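You operate a simulated robot arm through the tools that you are given. There is no shell and no other tool.

Carry out the task below with a simulated robot arm. There is one attempt and no reset: what you move stays moved.

JOB
Ready the bench for the filler card's width: heater green, gap set, blue hopper on, strip under the spout.
Fine: the strip comes from the green rack; filling lever stays shut, nothing spilt.

It is judged by the outcome, as a careful person would: the job done as asked, and still so three seconds after it is handed in. It fails if anything else is knocked over, pushed out of place, dropped, spilled or broken.

ROBOT AND FRAMES
A 6-joint arm with a two-finger gripper, fixed in place. Base frame: the origin is at the foot of the arm, x ahead of it, y to its left, z up. Units: mm, degrees, N and s.
It reaches about 1298 mm from its shoulder. Its first joint turns from -149.0 to 149.0 degrees. Payload 1.57 kg.
The tool frame sits at the grasp point between the pads (the TCP): z along the fingers, y along the line on which they close. The tips reach 21 mm beyond it. Largest opening 70 mm; the body of the gripper starts 50 mm behind the TCP.
Orientation is told as [roll, pitch, yaw] about the base's x, y, z axes, in that order, counted from this pose: with the fingers straight down and closing along the base's y, the tool's x points along the base's -x, its y along +y and its z along -z.

CONTROLS
- The arm moves only by the tool drive_tool. Its arguments are lists of equal length, an entry for each row: "offset": the shift along the base's x, y, z in units of 100 mm (1.0 is 100 mm), a list of three; "delta_rot": the turn, a rotation vector about the base's x, y, z in units of 60 degrees (1.0 is 60 degrees), a list of three; "gripper": the gripper command, from -1 (fully open) to 1 (shut), values between in proportion. In form: {"offset": [[x, y, z], ...], "delta_rot": [[wx, wy, wz], ...], "gripper": [gripper, ...]}. A call has 1 to 20 rows; each row is the pose to reach, as a shift and turn from the pose commanded when the call began. A call with a number of a shift or a turn outside -1 to 1 is refused whole. Rows are played at 5 a second. More than 50 mm and 8.6 degrees between two rows, or a gripper value outside its range, and nothing of the call is played. A pose out of reach is approached as far as the arm can. The call stops where the force on the tool passes 40 N (or 10 N more than at its start, if that is more) or the arm is blocked; 0.2 s more then pass. Each finger halts on what it meets, pressing with about 30 N; the grip force reading is that of the motor and also rises with nothing between the fingers. The clock runs only during rows and for 0.2 s after the last one: add rows that repeat a pose to give the fingers time. It gives the time, the measured TCP pose, the force on the tool (base axes), the opening and the grip force at its end, in the units of the frame above (readings bear some noise), with the torque about the TCP (base axes, N m) and any sound that the robot's microphone picked up.
- Cameras (640 x 400 px; columns grow to the right, rows downward): "scene" is fixed at [402.6, -499.5, 1486.9]; the picture's right is [-0.63, -0.77, 0.00], its down [-0.71, 0.58, -0.39] and it looks along [0.30, -0.24, -0.92] (base axes); focal length 214 px, centre (320, 200). "wrist" rides on the gripper at [79, 4, -81] in the tool frame; the picture's right is [-0.05, 1.00, 0.00], its down [-0.67, -0.04, -0.74] and it looks along [-0.74, -0.04, 0.67] (tool axes); focal length 256 px, centre (320, 200). There is no depth. A picture from a camera that has moved, and an enlarged one, comes with that camera's place and axes in the base frame and with its lens.
- capture(camera): a new picture of that camera. It takes no simulated time.
- lift_body(by): slides the trunk up (or, below 0, down) by that many mm; the arm rides with it, the base frame stays. It gives what a move gives, with no picture.
- close_up(camera, box): a new picture of the part [left, top, right, bottom] of that camera's present view, enlarged. It takes no simulated time.
- close_job(): hands the job in; it is judged then, once.

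Nothing tells you positions but the pictures and the camera data. Unless the task says otherwise, let go and move clear before handing in.

The tools are called after "Call:" as a command line: name --argument value ..., lists and objects as JSON in quotes. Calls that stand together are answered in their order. drive_tool: Moves the arm, as the interface text tells. Its arguments: {"type":"object","properties":{"offset":{"type":"array","items":{"type":"array","items":{"type":"number"}}},"delta_rot":{"type":"array","items":{"type":"array","items":{"type":"number"}}},"gripper":{"type":"array","items":{"type":"number"}}},"required":["offset","delta_rot","gripper"]} The other tools are called the same way: lift_body (by) slides the trunk up or down; capture (camera) takes a picture; close_up (camera, box) takes an enlarged picture of a part of a camera's view; close_job () hands the job in.

At the start:

```text
time: 0.0
ee_pos: [272.3, -601.3, 1275.6]
tool_rot: [0.0, 0.0, -0.1]
force: [0.3, 0.2, -0.9]
torque: [-0.02, -0.01, 0.03]
grip_width: 70.1
grasp_force: 0.1
trunk travel left (down, up): [-957.0, 13.0]
```

scene: 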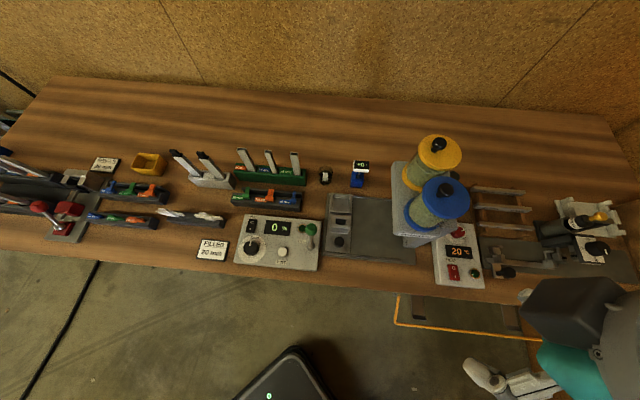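
wrist: 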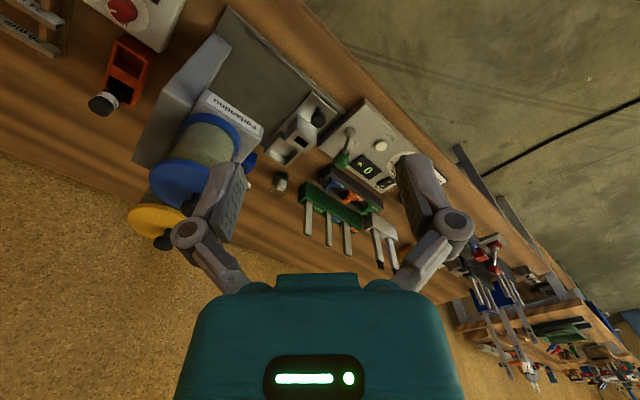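

I see a bench with a control panel, racks, two hoppers (yellow and blue), a filler card, and other stations. I will look closely at the individual parts before moving anything.

Call:
close_up --camera "scene" --box '[180, 200, 340, 300]'

Call:
close_up --camera "scene" --box '[160, 130, 320, 230]'

Call:
close_up --camera "scene" --box '[310, 120, 500, 240]'

Call:
close_up --camera "scene" --box '[310, 180, 500, 300]'

Call:
close_up --camera "scene" --box '[470, 170, 640, 290]'

Call:
close_up --camera "scene" --box '[0, 130, 190, 250]'

Call:
capture --camera "wrist"

```text
4.00 times, centred on (260, 250) of scene
camera zoom: at [402.6, -499.5, 1486.9], right [-0.63, -0.77, 0.0], down [-0.71, 0.58, -0.39], along [0.3, -0.24, -0.92], focal length 858 px, centre (560, 0)
```

zoom: 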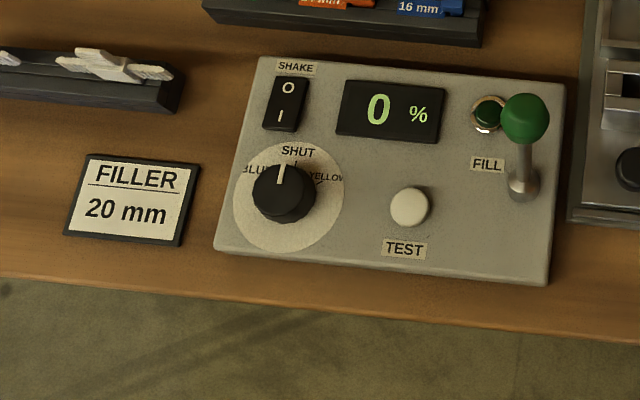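

```text
4.00 times, centred on (240, 180) of scene
camera zoom: at [402.6, -499.5, 1486.9], right [-0.63, -0.77, 0.0], down [-0.71, 0.58, -0.39], along [0.3, -0.24, -0.92], focal length 858 px, centre (640, 280)
```

zoom: 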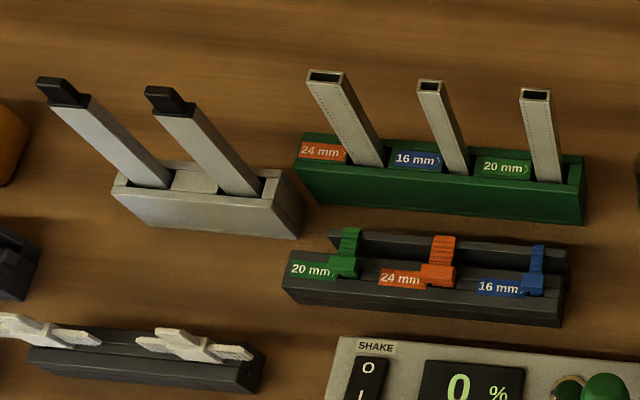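

```text
3.33 times, centred on (405, 180) of scene
camera zoom: at [402.6, -499.5, 1486.9], right [-0.63, -0.77, 0.0], down [-0.71, 0.58, -0.39], along [0.3, -0.24, -0.92], focal length 715 px, centre (37, 267)
```

zoom: 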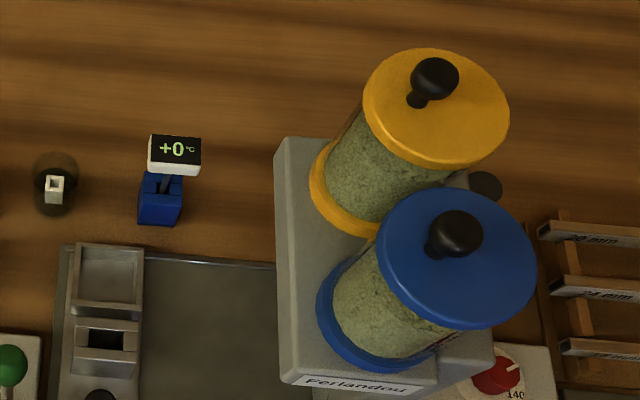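

```text
3.33 times, centred on (405, 240) of scene
camera zoom: at [402.6, -499.5, 1486.9], right [-0.63, -0.77, 0.0], down [-0.71, 0.58, -0.39], along [0.3, -0.24, -0.92], focal length 715 px, centre (37, 67)
```

zoom: 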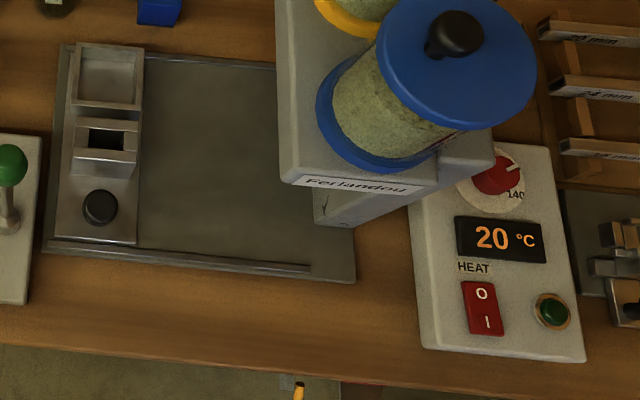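

```text
3.33 times, centred on (555, 230) of scene
camera zoom: at [402.6, -499.5, 1486.9], right [-0.63, -0.77, 0.0], down [-0.71, 0.58, -0.39], along [0.3, -0.24, -0.92], focal length 715 px, centre (-463, 100)
```

zoom: 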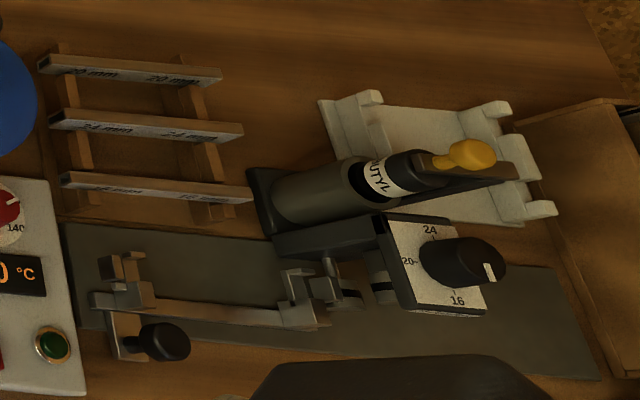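

```text
3.33 times, centred on (95, 190) of scene
camera zoom: at [402.6, -499.5, 1486.9], right [-0.63, -0.77, 0.0], down [-0.71, 0.58, -0.39], along [0.3, -0.24, -0.92], focal length 715 px, centre (1070, 233)
```

zoom: 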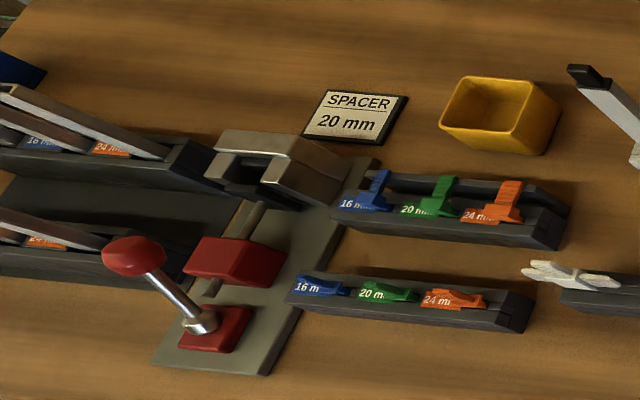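

```text
taken
camera wrist: at [192.6, -596.9, 1355.8], right [0.05, 1.0, 0.0], down [0.67, -0.04, 0.74], along [0.74, -0.04, -0.67], focal length 256 px, centre (320, 200)
```

wrist: 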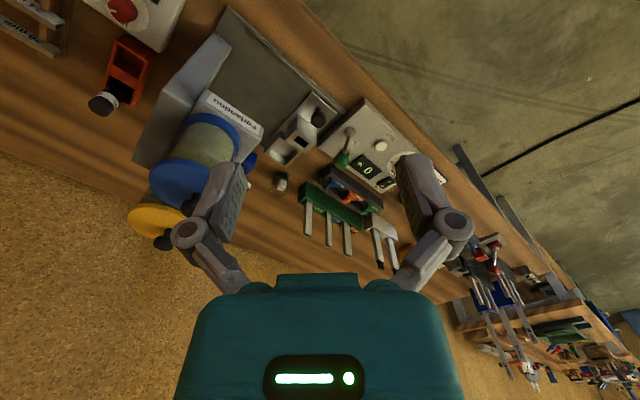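

The filler card reads 20 mm. The bench runs at about 45° to the base axes, with its top near z≈870. I'll zoom in on the key controls before moving.

Call:
close_up --camera "scene" --box '[430, 215, 490, 290]'

Call:
close_up --camera "scene" --box '[550, 200, 630, 270]'

Call:
close_up --camera "scene" --box '[230, 230, 290, 270]'

Call:
close_up --camera "scene" --box '[320, 185, 420, 265]'

Call:
close_up --camera "scene" --box '[310, 150, 380, 195]'

Call:
close_up --camera "wrist" --box '[60, 0, 340, 180]'

Call:
close_up --camera "wrist" --box '[260, 80, 460, 280]'

```text
5.33 times, centred on (460, 252) of scene
camera zoom: at [402.6, -499.5, 1486.9], right [-0.63, -0.77, 0.0], down [-0.71, 0.58, -0.39], along [0.3, -0.24, -0.92], focal length 1144 px, centre (-427, -80)
```

zoom: 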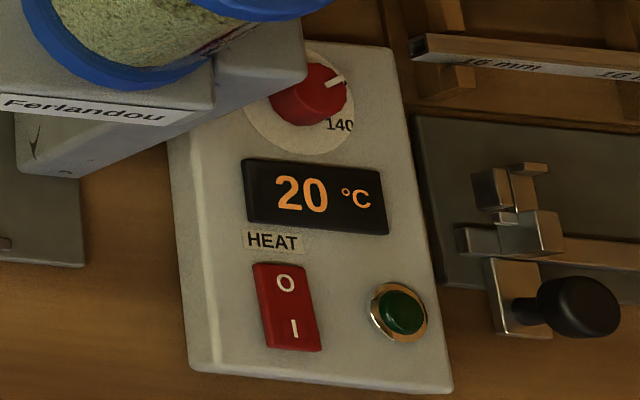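

```text
5.71 times, centred on (590, 235) of scene
camera zoom: at [402.6, -499.5, 1486.9], right [-0.63, -0.77, 0.0], down [-0.71, 0.58, -0.39], along [0.3, -0.24, -0.92], focal length 1226 px, centre (-1223, 0)
```

zoom: 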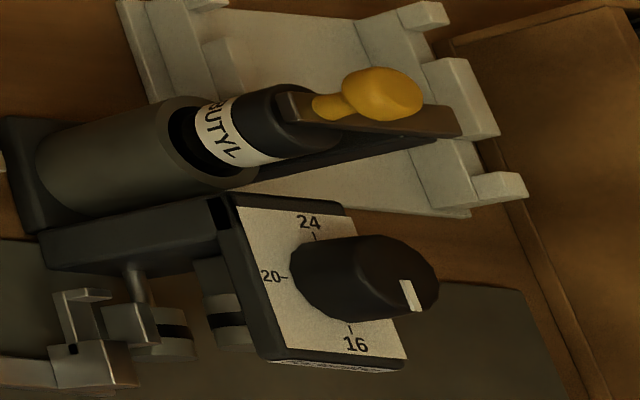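

```text
10.00 times, centred on (260, 250) of scene
camera zoom: at [402.6, -499.5, 1486.9], right [-0.63, -0.77, 0.0], down [-0.71, 0.58, -0.39], along [0.3, -0.24, -0.92], focal length 2145 px, centre (920, -300)
```

zoom: 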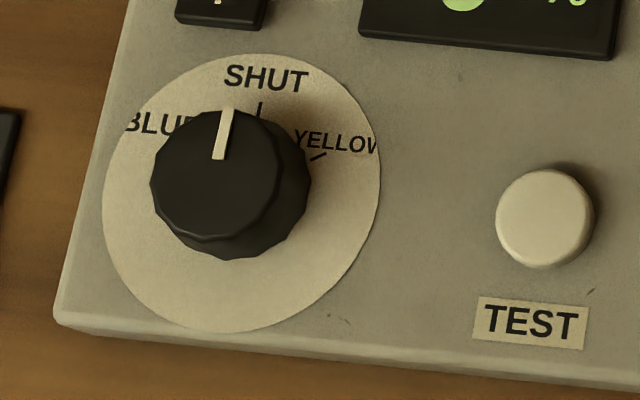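

```text
5.00 times, centred on (370, 225) of scene
camera zoom: at [402.6, -499.5, 1486.9], right [-0.63, -0.77, 0.0], down [-0.71, 0.58, -0.39], along [0.3, -0.24, -0.92], focal length 1072 px, centre (70, 75)
```

zoom: 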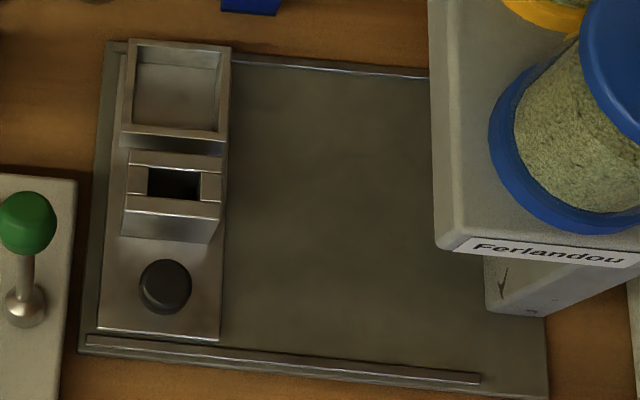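

```text
8.89 times, centred on (345, 172) of scene
camera zoom: at [402.6, -499.5, 1486.9], right [-0.63, -0.77, 0.0], down [-0.71, 0.58, -0.39], along [0.3, -0.24, -0.92], focal length 1906 px, centre (98, 444)
```

zoom: 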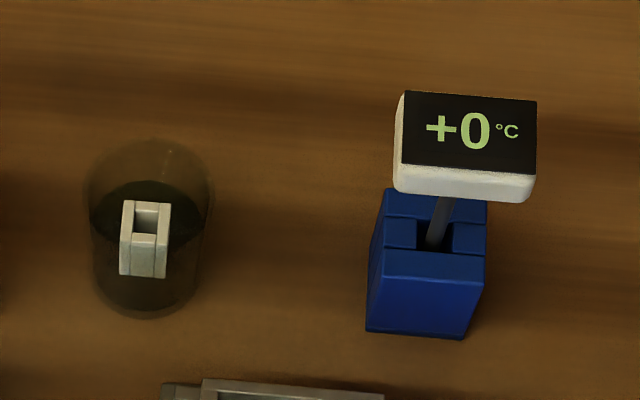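

```text
2.22 times, centred on (200, 90) of wrist
camera zoom: at [192.6, -596.9, 1355.8], right [0.05, 1.0, 0.0], down [0.67, -0.04, 0.74], along [0.74, -0.04, -0.67], focal length 569 px, centre (587, 444)
```

zoom: 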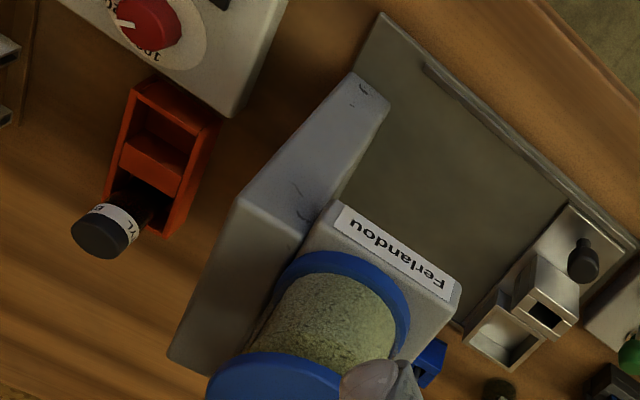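

```text
2.00 times, centred on (360, 180) of wrist
camera zoom: at [192.6, -596.9, 1355.8], right [0.05, 1.0, 0.0], down [0.67, -0.04, 0.74], along [0.74, -0.04, -0.67], focal length 512 px, centre (240, 240)
```

zoom: 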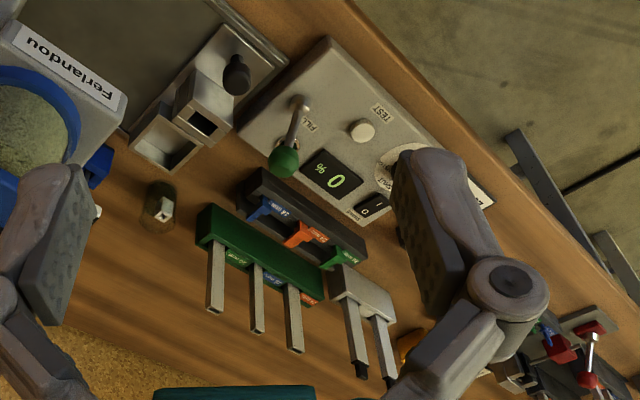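

The heater controls are at about u≈420 (operator's right), the selector panel is at the left, and the gap dial is far right. Next I'll turn the gripper so the wrist camera faces squarely onto the bench.

Call:
drive_tool --offset '[[0, 0, 0], [0, 0, 0], [0, 0, 0], [0, 0, 0], [0, 0, 0], [0, 0, 0]]' --delta_rot '[[0, 0, -0.13], [0, 0, -0.26], [0, 0, -0.39], [0, 0, -0.52], [0, 0, -0.65], [0, 0, -0.75]]' --gripper '[-1, -1, -1, -1, -1, -1]'

Call:
capture --camera "wrist"

```text
time: 1.4
ee_pos: [272.7, -600.9, 1275.8]
tool_rot: [0.0, 0.0, -45.1]
force: [0.4, 0.4, 0.2]
torque: [-0.04, 0.03, 0.02]
grip_width: 70.0
grasp_force: 0.0
trunk travel left (down, up): [-957.0, 13.0]
```

```text
taken
camera wrist: at [219.3, -542.1, 1355.8], right [0.75, 0.67, 0.0], down [0.44, -0.5, 0.74], along [0.5, -0.56, -0.67], focal length 256 px, centre (320, 200)
```

wrist: 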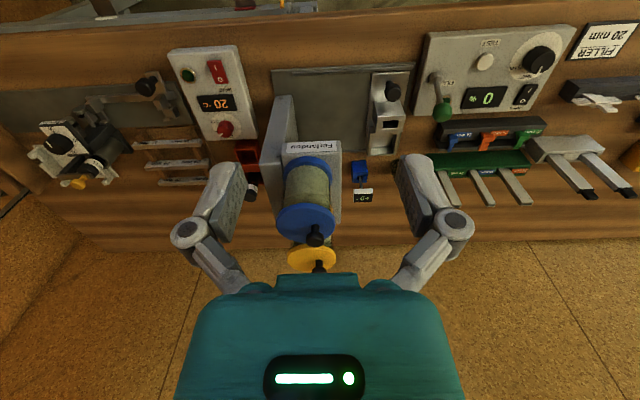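

The wrist view now faces the bench, upside down. I'll zoom in on each station from here.

Call:
close_up --camera "wrist" --box '[160, 40, 270, 150]'

Call:
close_up --camera "wrist" --box '[20, 70, 200, 200]'

Call:
close_up --camera "wrist" --box '[260, 50, 420, 170]'

Call:
close_up --camera "wrist" --box '[410, 20, 590, 130]'

Call:
close_up --camera "wrist" --box '[400, 100, 560, 220]'

Call:
close_up --camera "wrist" --box '[80, 0, 330, 60]'

```text
3.64 times, centred on (215, 95) of wrist
camera zoom: at [219.3, -542.1, 1355.8], right [0.75, 0.67, 0.0], down [0.44, -0.5, 0.74], along [0.5, -0.56, -0.67], focal length 931 px, centre (702, 582)
```

zoom: 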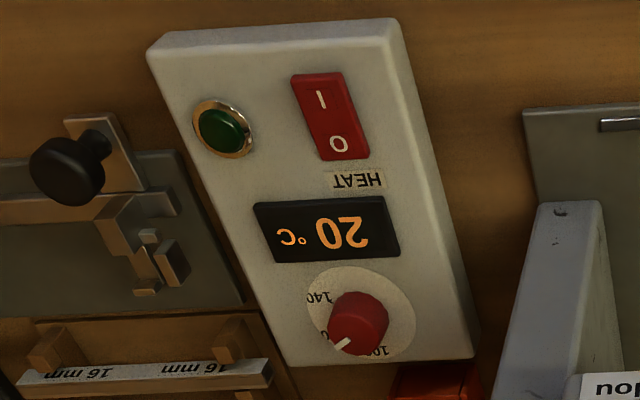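

```text
3.08 times, centred on (110, 135) of wrist
camera zoom: at [219.3, -542.1, 1355.8], right [0.75, 0.67, 0.0], down [0.44, -0.5, 0.74], along [0.5, -0.56, -0.67], focal length 788 px, centre (966, 400)
```

zoom: 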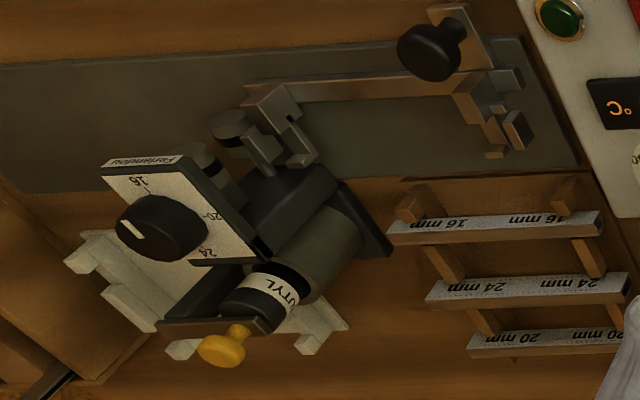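

```text
3.33 times, centred on (340, 110) of wrist
camera zoom: at [219.3, -542.1, 1355.8], right [0.75, 0.67, 0.0], down [0.44, -0.5, 0.74], along [0.5, -0.56, -0.67], focal length 853 px, centre (253, 500)
```

zoom: 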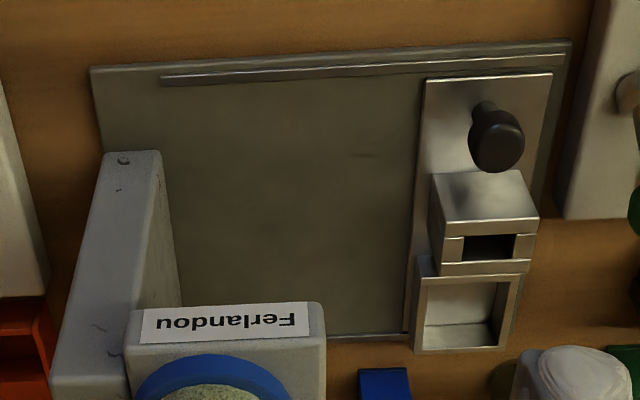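

```text
3.56 times, centred on (500, 75) of wrist
camera zoom: at [219.3, -542.1, 1355.8], right [0.75, 0.67, 0.0], down [0.44, -0.5, 0.74], along [0.5, -0.56, -0.67], focal length 910 px, centre (-320, 644)
```

zoom: 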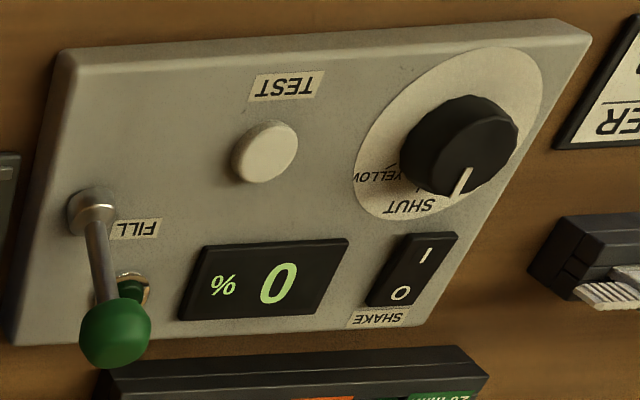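

```text
3.33 times, centred on (480, 160) of wrist
camera zoom: at [219.3, -542.1, 1355.8], right [0.75, 0.67, 0.0], down [0.44, -0.5, 0.74], along [0.5, -0.56, -0.67], focal length 853 px, centre (-213, 333)
```

zoom: 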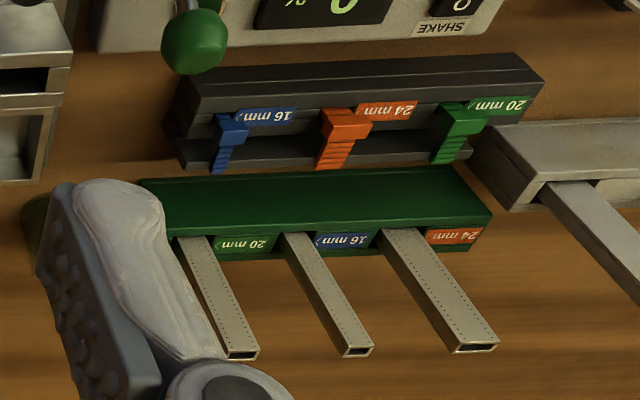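

```text
2.56 times, centred on (205, 30) of wrist
camera zoom: at [219.3, -542.1, 1355.8], right [0.75, 0.67, 0.0], down [0.44, -0.5, 0.74], along [0.5, -0.56, -0.67], focal length 655 px, centre (614, 635)
```

zoom: 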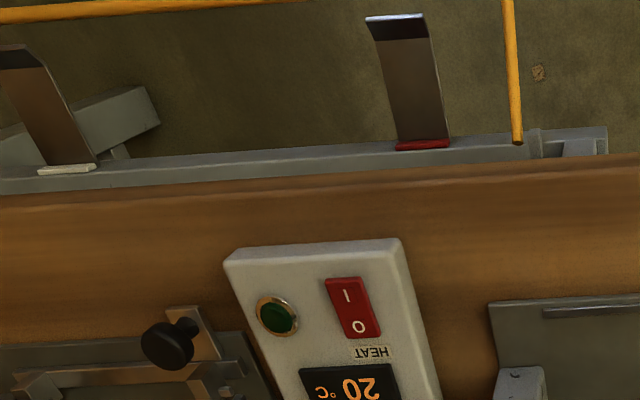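

The heater dial shows marks near 100/120?/140 and its switch is at O. I'll move over the heater panel and the right-hand station to read them properly.

Call:
drive_tool --offset '[[-0.25, -0.25, -0.2], [-0.5, -0.5, -0.4], [-0.75, -0.75, -0.6], [-0.99, -0.99, -0.8]]' --delta_rot '[[0, 0, 0], [0, 0, 0], [0, 0, 0], [0, 0, 0]]' --gripper '[-1, -1, -1, -1]'

Call:
capture --camera "wrist"

Call:
close_up --camera "wrist" --box '[220, 20, 400, 140]'

```text
time: 2.4
ee_pos: [174.2, -695.2, 1276.3]
tool_rot: [0.0, 0.0, -45.0]
force: [1.1, 0.2, -0.4]
torque: [0.02, 0.0, 0.0]
grip_width: 69.8
grasp_force: 0.1
out of reach, approached as far as the arm can: row 1, 2, 3, 4
trunk travel left (down, up): [-957.0, 13.0]
```

```text
taken
camera wrist: at [120.9, -636.4, 1355.7], right [0.74, 0.67, 0.0], down [0.45, -0.5, 0.74], along [0.5, -0.55, -0.67], focal length 256 px, centre (320, 200)
```

wrist: 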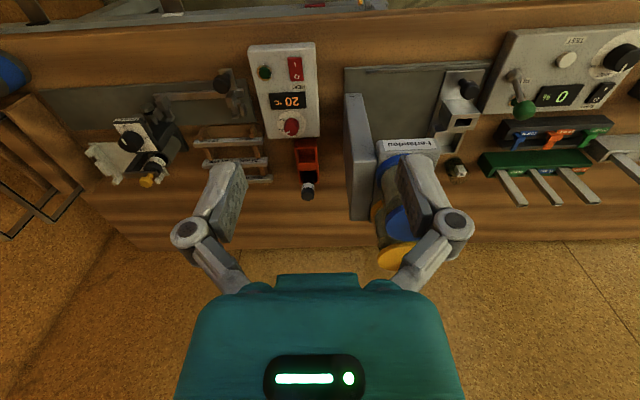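

```text
3.33 times, centred on (310, 80) of wrist
camera zoom: at [120.9, -636.4, 1355.7], right [0.74, 0.67, 0.0], down [0.45, -0.5, 0.74], along [0.5, -0.55, -0.67], focal length 853 px, centre (353, 600)
```

zoom: 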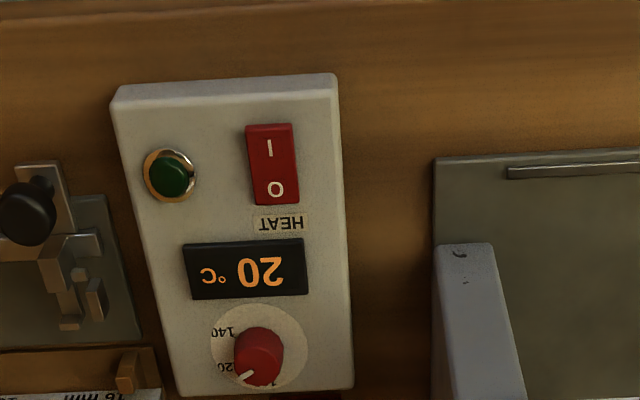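

The dial shows 120 and 140 marks, and the arm can't get lower because the trunk is near its top. I'll lower the trunk in steps; the gripper is in front of the bench edge, so there is clear space below it.

Call:
lift_body --by -150

Call:
capture --camera "wrist"

Call:
capture --camera "scene"

Call:
close_up --camera "wrist" --box '[240, 0, 350, 160]'

```text
time: 4.2
ee_pos: [174.1, -695.2, 1125.1]
tool_rot: [-0.1, 0.1, -45.1]
force: [-0.2, -0.8, -0.1]
torque: [-0.01, 0.01, 0.04]
grip_width: 70.0
grasp_force: 0.0
trunk travel left (down, up): [-807.0, 163.0]
```

```text
taken
camera wrist: at [121.3, -635.8, 1205.9], right [0.74, 0.67, 0.0], down [0.45, -0.5, 0.74], along [0.5, -0.55, -0.67], focal length 256 px, centre (320, 200)
```

wrist: 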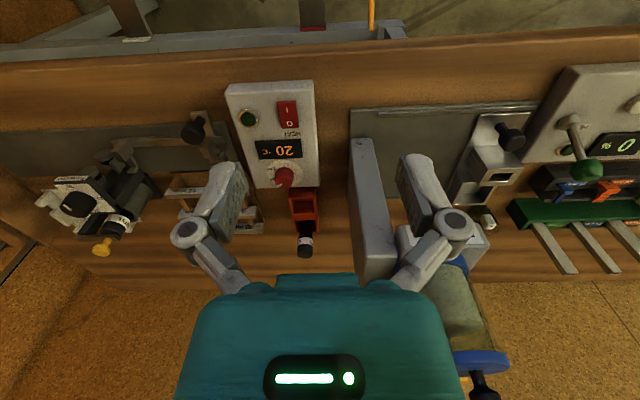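

```text
taken
```

scene: 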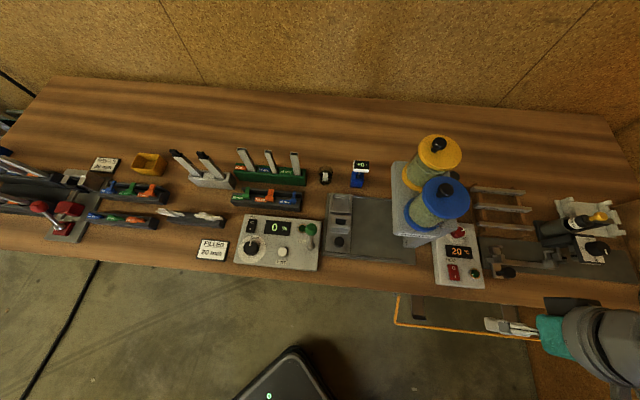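

```text
2.50 times, centred on (295, 80) of wrist
camera zoom: at [121.3, -635.8, 1205.9], right [0.74, 0.67, 0.0], down [0.45, -0.5, 0.74], along [0.5, -0.55, -0.67], focal length 640 px, centre (382, 500)
```

zoom: 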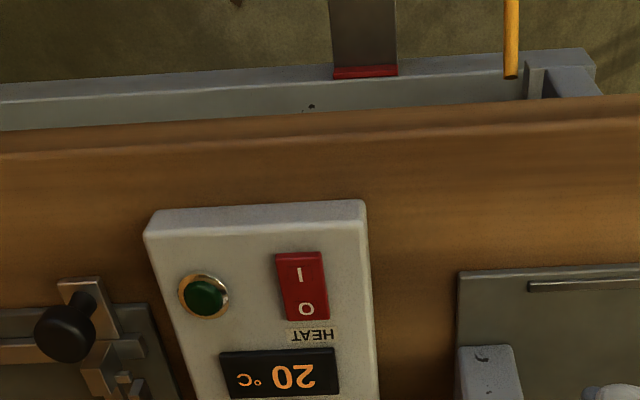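

The arm moved down cleanly. I'll look closer at the heater dial and the right-hand station from here.

Call:
close_up --camera "wrist" --box '[220, 140, 340, 215]'

Call:
close_up --camera "wrist" --box '[20, 100, 240, 260]'

Call:
close_up --camera "wrist" --box '[260, 180, 360, 270]'

Call:
close_up --camera "wrist" --box '[340, 90, 640, 290]'

Call:
close_up --camera "wrist" --box '[100, 0, 420, 70]'

```text
5.33 times, centred on (280, 178) of wrist
camera zoom: at [121.3, -635.8, 1205.9], right [0.74, 0.67, 0.0], down [0.45, -0.5, 0.74], along [0.5, -0.55, -0.67], focal length 1365 px, centre (533, 320)
```

zoom: 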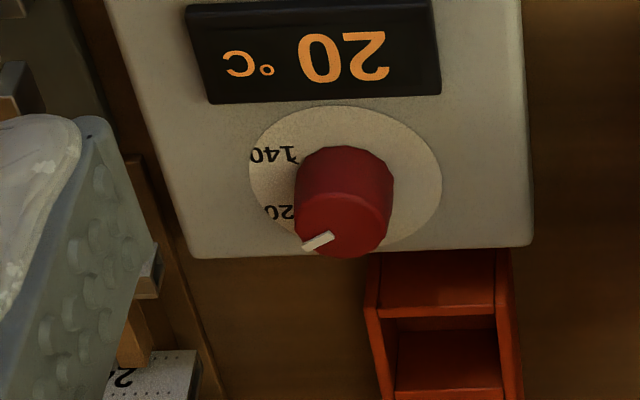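

```text
2.50 times, centred on (130, 180) of wrist
camera zoom: at [121.3, -635.8, 1205.9], right [0.74, 0.67, 0.0], down [0.45, -0.5, 0.74], along [0.5, -0.55, -0.67], focal length 640 px, centre (795, 250)
```

zoom: 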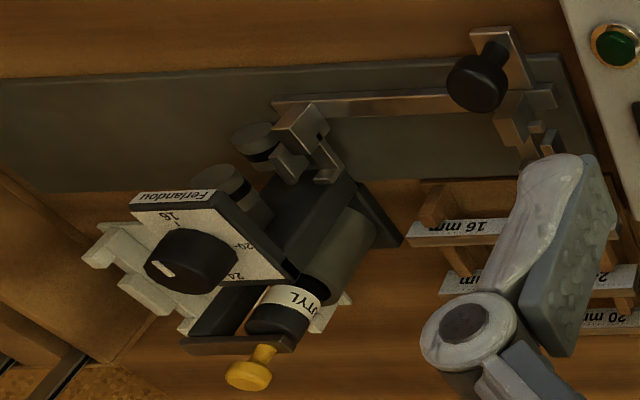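

```text
4.44 times, centred on (310, 225) of wrist
camera zoom: at [121.3, -635.8, 1205.9], right [0.74, 0.67, 0.0], down [0.45, -0.5, 0.74], along [0.5, -0.55, -0.67], focal length 1138 px, centre (364, 89)
```

zoom: 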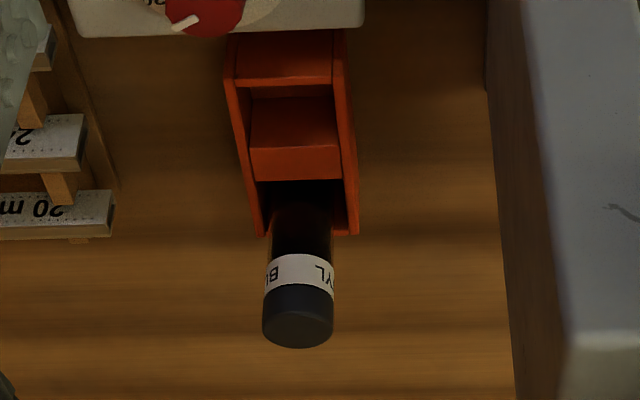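

```text
2.00 times, centred on (490, 190) of wrist
camera zoom: at [121.3, -635.8, 1205.9], right [0.74, 0.67, 0.0], down [0.45, -0.5, 0.74], along [0.5, -0.55, -0.67], focal length 512 px, centre (-20, 220)
```

zoom: 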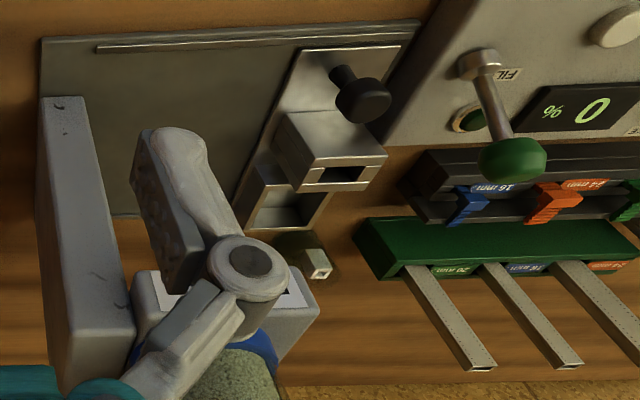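

```text
2.00 times, centred on (260, 35) of wrist
camera zoom: at [121.3, -635.8, 1205.9], right [0.74, 0.67, 0.0], down [0.45, -0.5, 0.74], along [0.5, -0.55, -0.67], focal length 512 px, centre (440, 530)
```

zoom: 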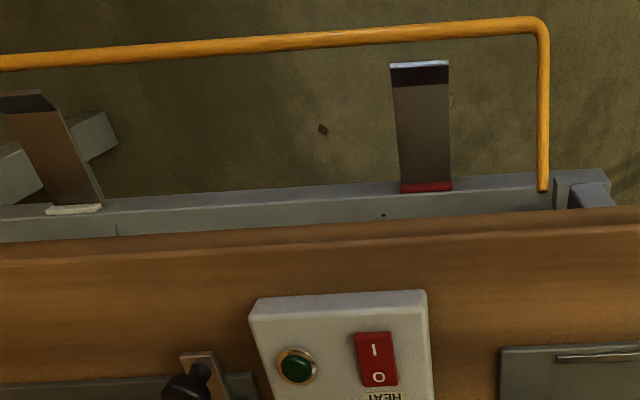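

The red heater dial points at about 120 and its lamp is dark. I'll bring the trunk down further, raising the arm relative to it, to get a comfortable working height.

Call:
drive_tool --offset '[[0, 0, 0.45], [0, 0, 0.9], [0, 0, 1.0]]' --delta_rot '[[0, 0, 0], [0, 0, 0], [0, 0, 0]]' --gripper '[-1, -1, -1]'

Call:
lift_body --by -150

Call:
drive_tool --offset '[[0, 0, 0.45], [0, 0, 0.9], [0, 0, 1.0]]' --delta_rot '[[0, 0, 0], [0, 0, 0], [0, 0, 0]]' --gripper '[-1, -1, -1]'

Call:
lift_body --by -150

Call:
capture --camera "scene"

```text
time: 5.0
ee_pos: [174.3, -694.7, 1125.4]
tool_rot: [-0.1, 0.0, -45.0]
force: [0.4, 0.2, -0.1]
torque: [-0.01, 0.01, -0.01]
grip_width: 69.6
grasp_force: 0.0
out of reach, approached as far as the arm can: row 1, 2, 3
trunk travel left (down, up): [-807.0, 163.0]
```

```text
time: 6.7
ee_pos: [174.9, -694.7, 975.9]
tool_rot: [0.0, 0.0, -44.9]
force: [-0.2, -0.4, -1.2]
torque: [0.05, 0.01, 0.01]
grip_width: 70.0
grasp_force: 0.1
trunk travel left (down, up): [-657.0, 313.0]
```

```text
time: 7.5
ee_pos: [174.9, -693.7, 974.7]
tool_rot: [0.1, 0.0, -45.0]
force: [-0.4, -0.1, -0.2]
torque: [-0.02, 0.0, 0.01]
grip_width: 70.1
grasp_force: 0.1
out of reach, approached as far as the arm can: row 1, 2, 3
trunk travel left (down, up): [-657.0, 313.0]
```

```text
time: 9.2
ee_pos: [174.5, -694.3, 824.9]
tool_rot: [0.0, 0.0, -45.0]
force: [-0.4, 0.4, -0.7]
torque: [0.0, 0.0, 0.03]
grip_width: 70.0
grasp_force: 0.0
trunk travel left (down, up): [-507.0, 463.0]
```

```text
taken
```

scene: 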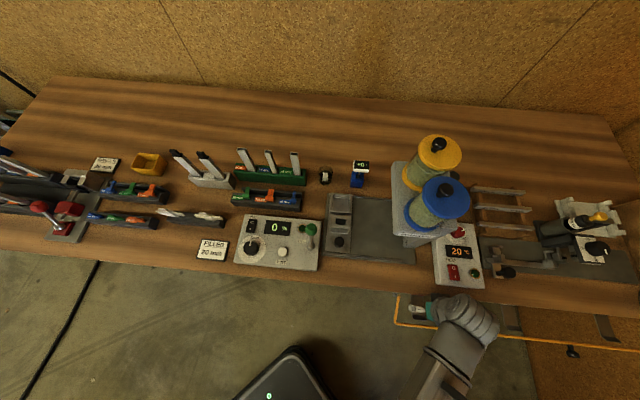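

The drive-up commands were refused as out of reach, so the trunk drop took the gripper down to z≈825 just in front of the bench edge, and it touched nothing. I'll raise the trunk back to a safe height and then test small arm moves.

Call:
lift_body --by 250

Call:
capture --camera "scene"

```text
time: 11.8
ee_pos: [174.1, -694.9, 1075.0]
tool_rot: [-0.1, 0.0, -45.0]
force: [0.2, -0.3, 0.6]
torque: [0.0, -0.01, 0.01]
grip_width: 70.2
grasp_force: 0.0
trunk travel left (down, up): [-757.0, 213.0]
```

```text
taken
```

scene: 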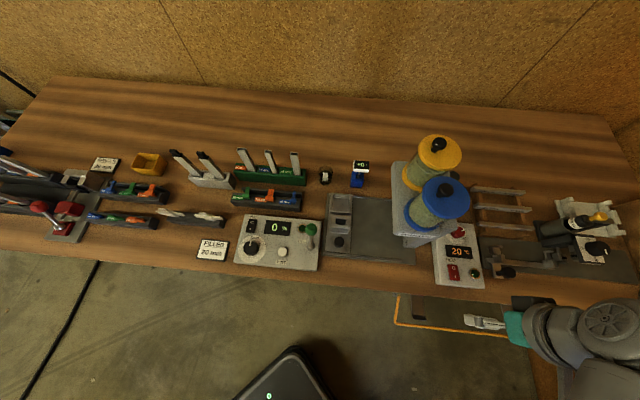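

The gripper is back at z≈1075 and clear of the bench. I'll test one small move at a time, starting with 30 mm toward the robot and up.

Call:
drive_tool --offset '[[-0.1, 0.1, 0.2], [-0.2, 0.2, 0.3]]' --delta_rot '[[0, 0, 0], [0, 0, 0]]' --gripper '[-1, -1]'

```text
time: 12.4
ee_pos: [153.2, -673.1, 1076.4]
tool_rot: [-0.1, 0.1, -44.9]
force: [-0.5, 1.2, -0.7]
torque: [0.0, 0.02, 0.0]
grip_width: 70.0
grasp_force: 0.0
out of reach, approached as far as the arm can: row 1, 2
trunk travel left (down, up): [-757.0, 213.0]
```

Horizontal moves work but z only follows the trunk, so the arm appears to move in a plane and I'll use the trunk for height. Next I'll shift in front of the heater switch with the fingers closed.

Call:
drive_tool --offset '[[-0.05, -0.3, 0], [-0.099, -0.608, 0], [-0.099, -0.608, 0], [-0.099, -0.608, 0], [-0.099, -0.608, 0]]' --delta_rot '[[0, 0, 0], [0, 0, 0], [0, 0, 0], [0, 0, 0], [0, 0, 0]]' --gripper '[1, 1, 1, 1, 1]'

Call:
capture --camera "wrist"

Call:
close_up --camera "wrist" --box '[260, 60, 380, 140]'

Call:
capture --camera "scene"

```text
time: 13.6
ee_pos: [143.8, -735.5, 1075.9]
tool_rot: [0.0, 0.0, -45.0]
force: [-0.6, 0.5, -0.7]
torque: [-0.02, 0.01, 0.01]
grip_width: 0.2
grasp_force: 28.5
trunk travel left (down, up): [-757.0, 213.0]
```

```text
taken
camera wrist: at [90.7, -676.5, 1155.8], right [0.74, 0.67, 0.0], down [0.45, -0.5, 0.74], along [0.5, -0.55, -0.67], focal length 256 px, centre (320, 200)
```

wrist: 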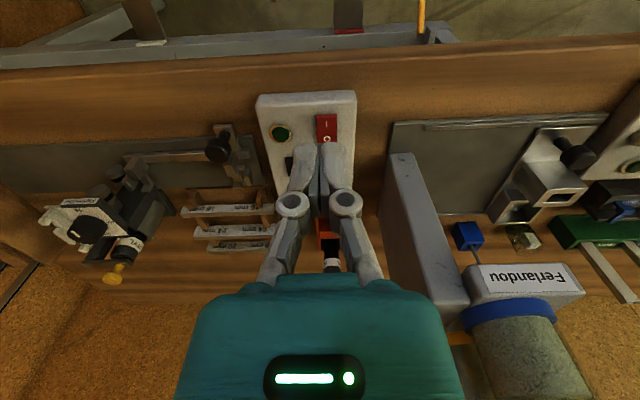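

```text
5.00 times, centred on (320, 100) of wrist
camera zoom: at [90.7, -676.5, 1155.8], right [0.74, 0.67, 0.0], down [0.45, -0.5, 0.74], along [0.5, -0.55, -0.67], focal length 1280 px, centre (320, 700)
```

zoom: 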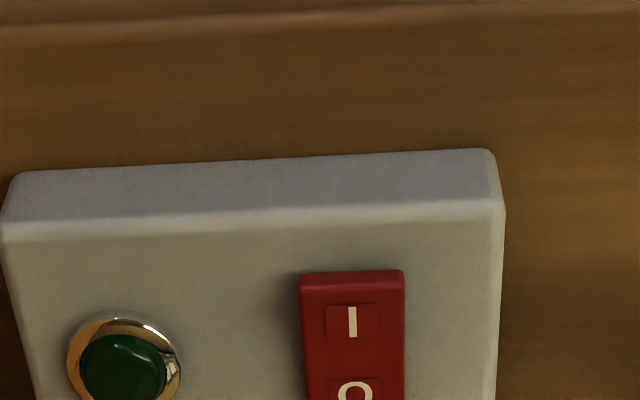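

```text
taken
```

scene: 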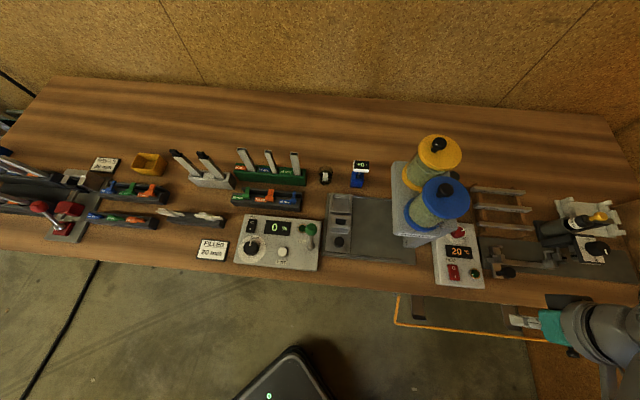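

The switch's "I" end is at about u≈415, v≈700, z≈897. I'll move the closed fingertips above it and lower most of the way.

Call:
drive_tool --offset '[[0.27, -0.25, 0], [0.552, -0.509, 0], [0.552, -0.509, 0]]' --delta_rot '[[0, 0, 0], [0, 0, 0], [0, 0, 0]]' --gripper '[1, 1, 1]'

Call:
lift_body --by -110

Call:
capture --camera "wrist"

Call:
close_up --camera "wrist" --box '[260, 100, 380, 175]'

Call:
capture --camera "scene"

```text
time: 14.4
ee_pos: [198.8, -786.7, 1075.5]
tool_rot: [-0.1, 0.0, -45.0]
force: [0.6, 0.9, 0.4]
torque: [0.01, 0.02, -0.02]
grip_width: 0.3
grasp_force: 29.0
trunk travel left (down, up): [-757.0, 213.0]
```

```text
time: 15.8
ee_pos: [200.2, -785.1, 966.4]
tool_rot: [0.1, 0.0, -44.8]
force: [0.3, 0.6, 0.3]
torque: [0.0, -0.02, -0.03]
grip_width: 0.0
grasp_force: 28.4
trunk travel left (down, up): [-647.0, 323.0]
```

```text
taken
camera wrist: at [146.3, -726.9, 1045.9], right [0.74, 0.67, 0.0], down [0.45, -0.5, 0.74], along [0.5, -0.55, -0.67], focal length 256 px, centre (320, 200)
```

wrist: 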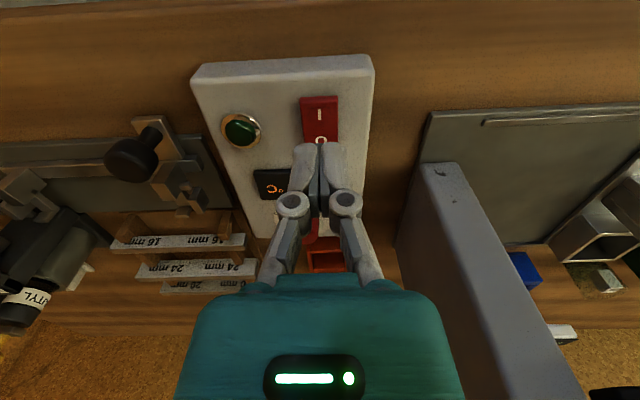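

```text
5.33 times, centred on (320, 138) of wrist
camera zoom: at [146.3, -726.9, 1045.9], right [0.74, 0.67, 0.0], down [0.45, -0.5, 0.74], along [0.5, -0.55, -0.67], focal length 1365 px, centre (320, 533)
```

zoom: 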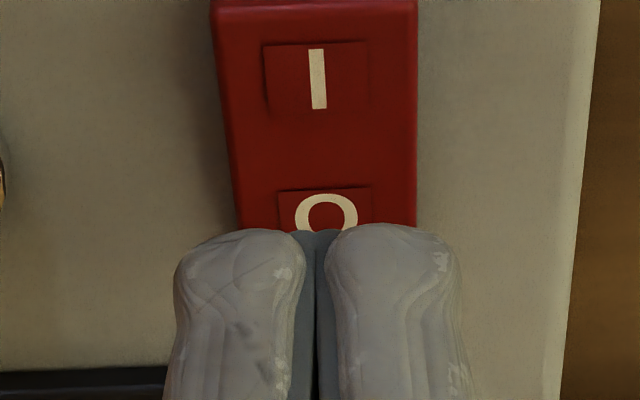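

```text
taken
```

scene: 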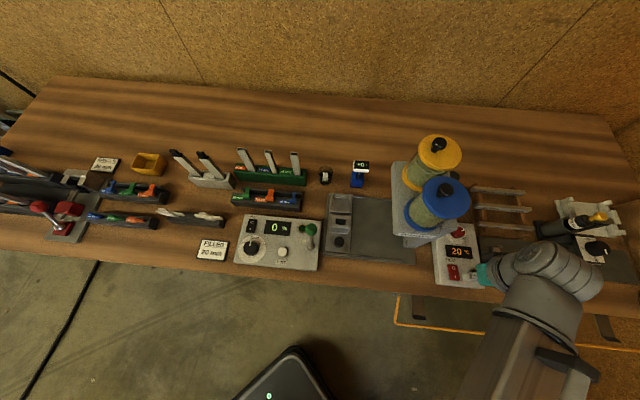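

The fingertips are lined up over the "I" end. I'll lower to just above it, then press in small steps while watching the force.

Call:
lift_body --by -40

Call:
close_up --camera "wrist" --box '[240, 100, 400, 200]'

```text
time: 16.7
ee_pos: [198.9, -785.5, 924.8]
tool_rot: [-0.1, 0.0, -45.0]
force: [0.5, -0.4, -0.7]
torque: [0.0, -0.01, -0.03]
grip_width: 0.0
grasp_force: 28.4
trunk travel left (down, up): [-607.0, 363.0]
```

```text
4.00 times, centred on (320, 150) of wrist
camera zoom: at [146.3, -726.9, 1005.8], right [0.74, 0.67, 0.0], down [0.45, -0.5, 0.74], along [0.5, -0.55, -0.67], focal length 1024 px, centre (320, 400)
```

zoom: 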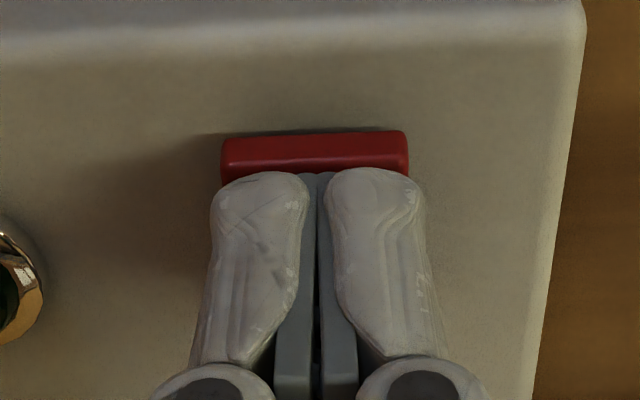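

Call:
lift_body --by -6

Call:
capture --camera "wrist"

```text
time: 17.2
ee_pos: [200.2, -785.6, 919.0]
tool_rot: [0.1, 0.0, -44.9]
force: [-0.6, -0.4, 2.0]
torque: [0.0, 0.02, 0.0]
grip_width: 6.1
grasp_force: 28.7
trunk travel left (down, up): [-601.0, 369.0]
```

```text
taken
camera wrist: at [146.4, -726.9, 999.8], right [0.74, 0.67, 0.0], down [0.45, -0.5, 0.74], along [0.5, -0.55, -0.67], focal length 256 px, centre (320, 200)
```

wrist: 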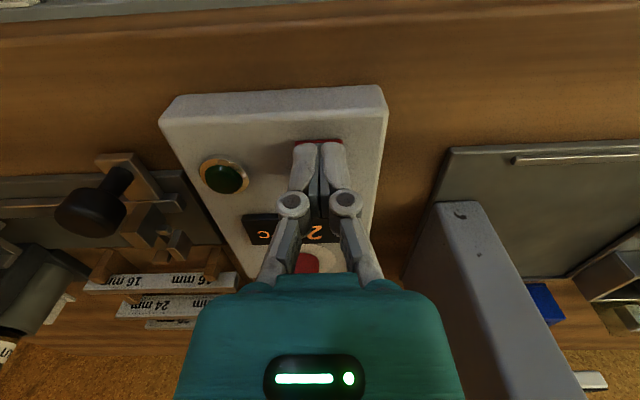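

The tips have just made contact. I'll continue in small steps.

Call:
lift_body --by -3

Call:
close_up --camera "wrist" --box '[150, 70, 410, 290]'

```text
time: 17.8
ee_pos: [200.0, -785.7, 916.2]
tool_rot: [0.0, 0.0, -45.0]
force: [0.6, 0.0, 0.7]
torque: [0.0, 0.0, -0.01]
grip_width: 0.1
grasp_force: 28.7
trunk travel left (down, up): [-598.0, 372.0]
```

```text
1.82 times, centred on (280, 180) of wrist
camera zoom: at [146.3, -726.9, 996.8], right [0.74, 0.67, 0.0], down [0.45, -0.5, 0.74], along [0.5, -0.55, -0.67], focal length 465 px, centre (393, 236)
```

zoom: 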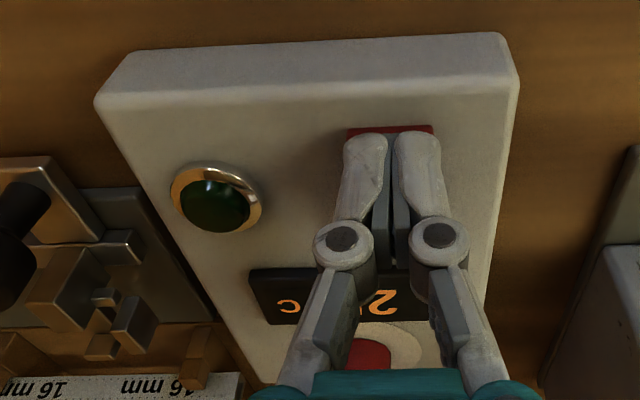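

Call:
lift_body --by -3

Call:
close_up --camera "wrist" --box '[150, 70, 410, 290]'

Call:
close_up --camera "scene" --box '[420, 210, 520, 300]'

```text
time: 18.2
ee_pos: [199.5, -785.3, 916.2]
tool_rot: [-0.2, -0.3, -45.1]
force: [0.1, 2.2, 25.1]
torque: [-0.16, -0.13, 0.05]
grip_width: 6.1
grasp_force: 28.5
trunk travel left (down, up): [-596.0, 374.0]
stopped: the force on the tool passed its limit at 42 N (the readings are from after the stop); the commanded pose is now the measured one
```

```text
1.82 times, centred on (280, 180) of wrist
camera zoom: at [146.2, -726.3, 996.2], right [0.74, 0.67, 0.0], down [0.44, -0.49, 0.75], along [0.5, -0.56, -0.66], focal length 465 px, centre (393, 236)
```

zoom: 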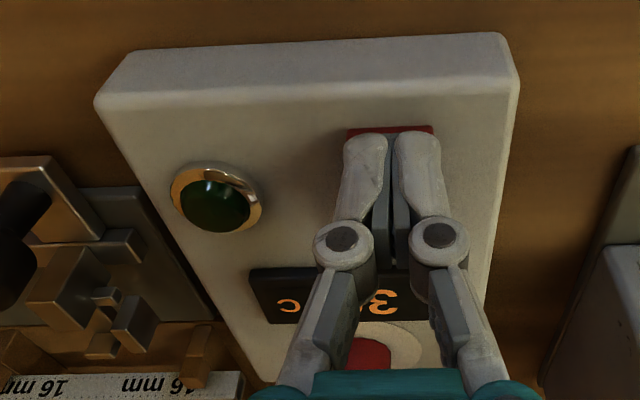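

```text
4.44 times, centred on (470, 255) of scene
camera zoom: at [402.6, -499.5, 1486.9], right [-0.63, -0.77, 0.0], down [-0.71, 0.58, -0.39], along [0.3, -0.24, -0.92], focal length 953 px, centre (-347, -44)
```

zoom: 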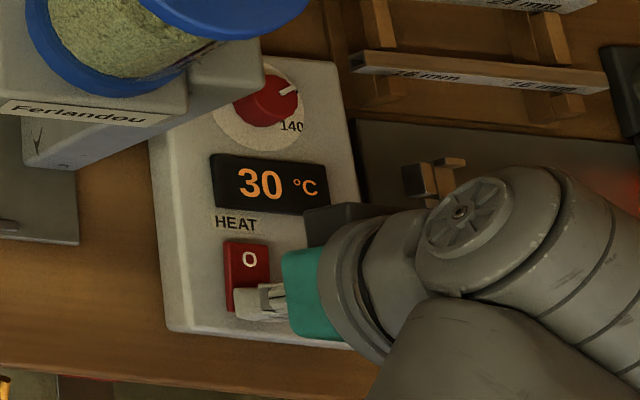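

The heater display now reads 30 °C, so it is on and warming. I'll lift off and look at the switch, lamp and dial.

Call:
lift_body --by 160

Call:
capture --camera "wrist"

Call:
close_up --camera "scene" --box '[420, 210, 520, 300]'

```text
time: 20.1
ee_pos: [200.8, -787.2, 1073.7]
tool_rot: [-0.1, -0.2, -45.0]
force: [-0.3, -1.0, 0.8]
torque: [0.01, 0.0, 0.02]
grip_width: 0.0
grasp_force: 28.7
trunk travel left (down, up): [-756.0, 214.0]
```

```text
taken
camera wrist: at [146.7, -728.3, 1154.2], right [0.74, 0.67, 0.0], down [0.45, -0.49, 0.75], along [0.5, -0.56, -0.66], focal length 256 px, centre (320, 200)
```

wrist: 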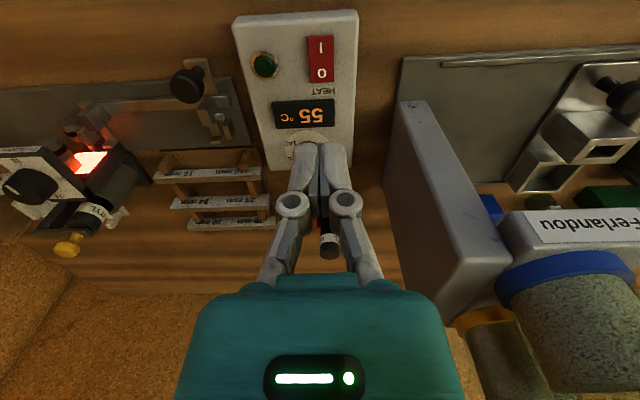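

```text
4.44 times, centred on (470, 255) of scene
camera zoom: at [402.6, -499.5, 1486.9], right [-0.63, -0.77, 0.0], down [-0.71, 0.58, -0.39], along [0.3, -0.24, -0.92], focal length 953 px, centre (-347, -44)
```

zoom: 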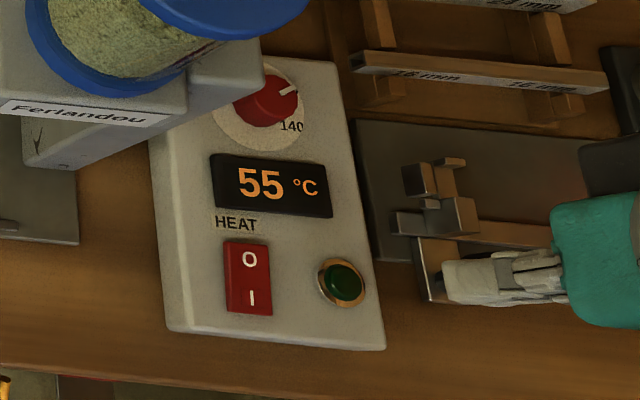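

Temperature is 55 °C and rising. While it warms I'll back off and move right to inspect the gap dial.

Call:
drive_tool --offset '[[-0.34, 0.34, 0], [-0.68, 0.68, 0], [-0.95, 0.4, 0], [-0.99, 0.2, 0]]' --delta_rot '[[0, 0, 0], [0, 0, 0], [0, 0, 0], [0, 0, 0]]' --gripper '[1, 1, 1, 1]'

Call:
capture --camera "scene"

Call:
close_up --camera "scene" --box '[420, 210, 520, 300]'

Call:
capture --camera "wrist"

```text
time: 21.1
ee_pos: [100.1, -768.3, 1073.9]
tool_rot: [-0.1, -0.2, -45.0]
force: [0.8, -0.5, 0.0]
torque: [-0.01, 0.02, 0.03]
grip_width: 0.0
grasp_force: 28.7
trunk travel left (down, up): [-756.0, 214.0]
```

```text
taken
```

scene: 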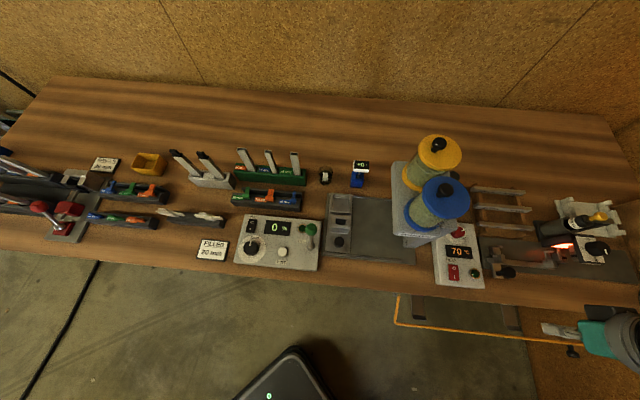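

```text
4.44 times, centred on (470, 255) of scene
camera zoom: at [402.6, -499.5, 1486.9], right [-0.63, -0.77, 0.0], down [-0.71, 0.58, -0.39], along [0.3, -0.24, -0.92], focal length 953 px, centre (-347, -44)
```

zoom: 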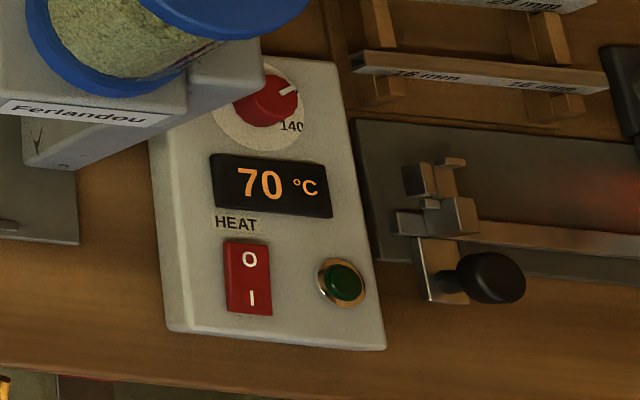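

```text
taken
camera wrist: at [46.4, -708.8, 1154.0], right [0.74, 0.67, 0.0], down [0.44, -0.49, 0.75], along [0.5, -0.56, -0.66], focal length 256 px, centre (320, 200)
```

wrist: 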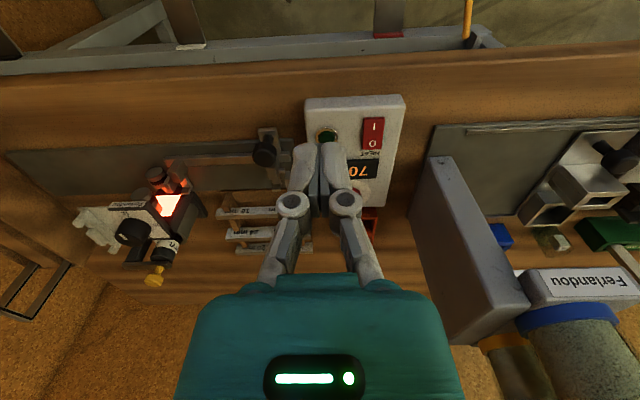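

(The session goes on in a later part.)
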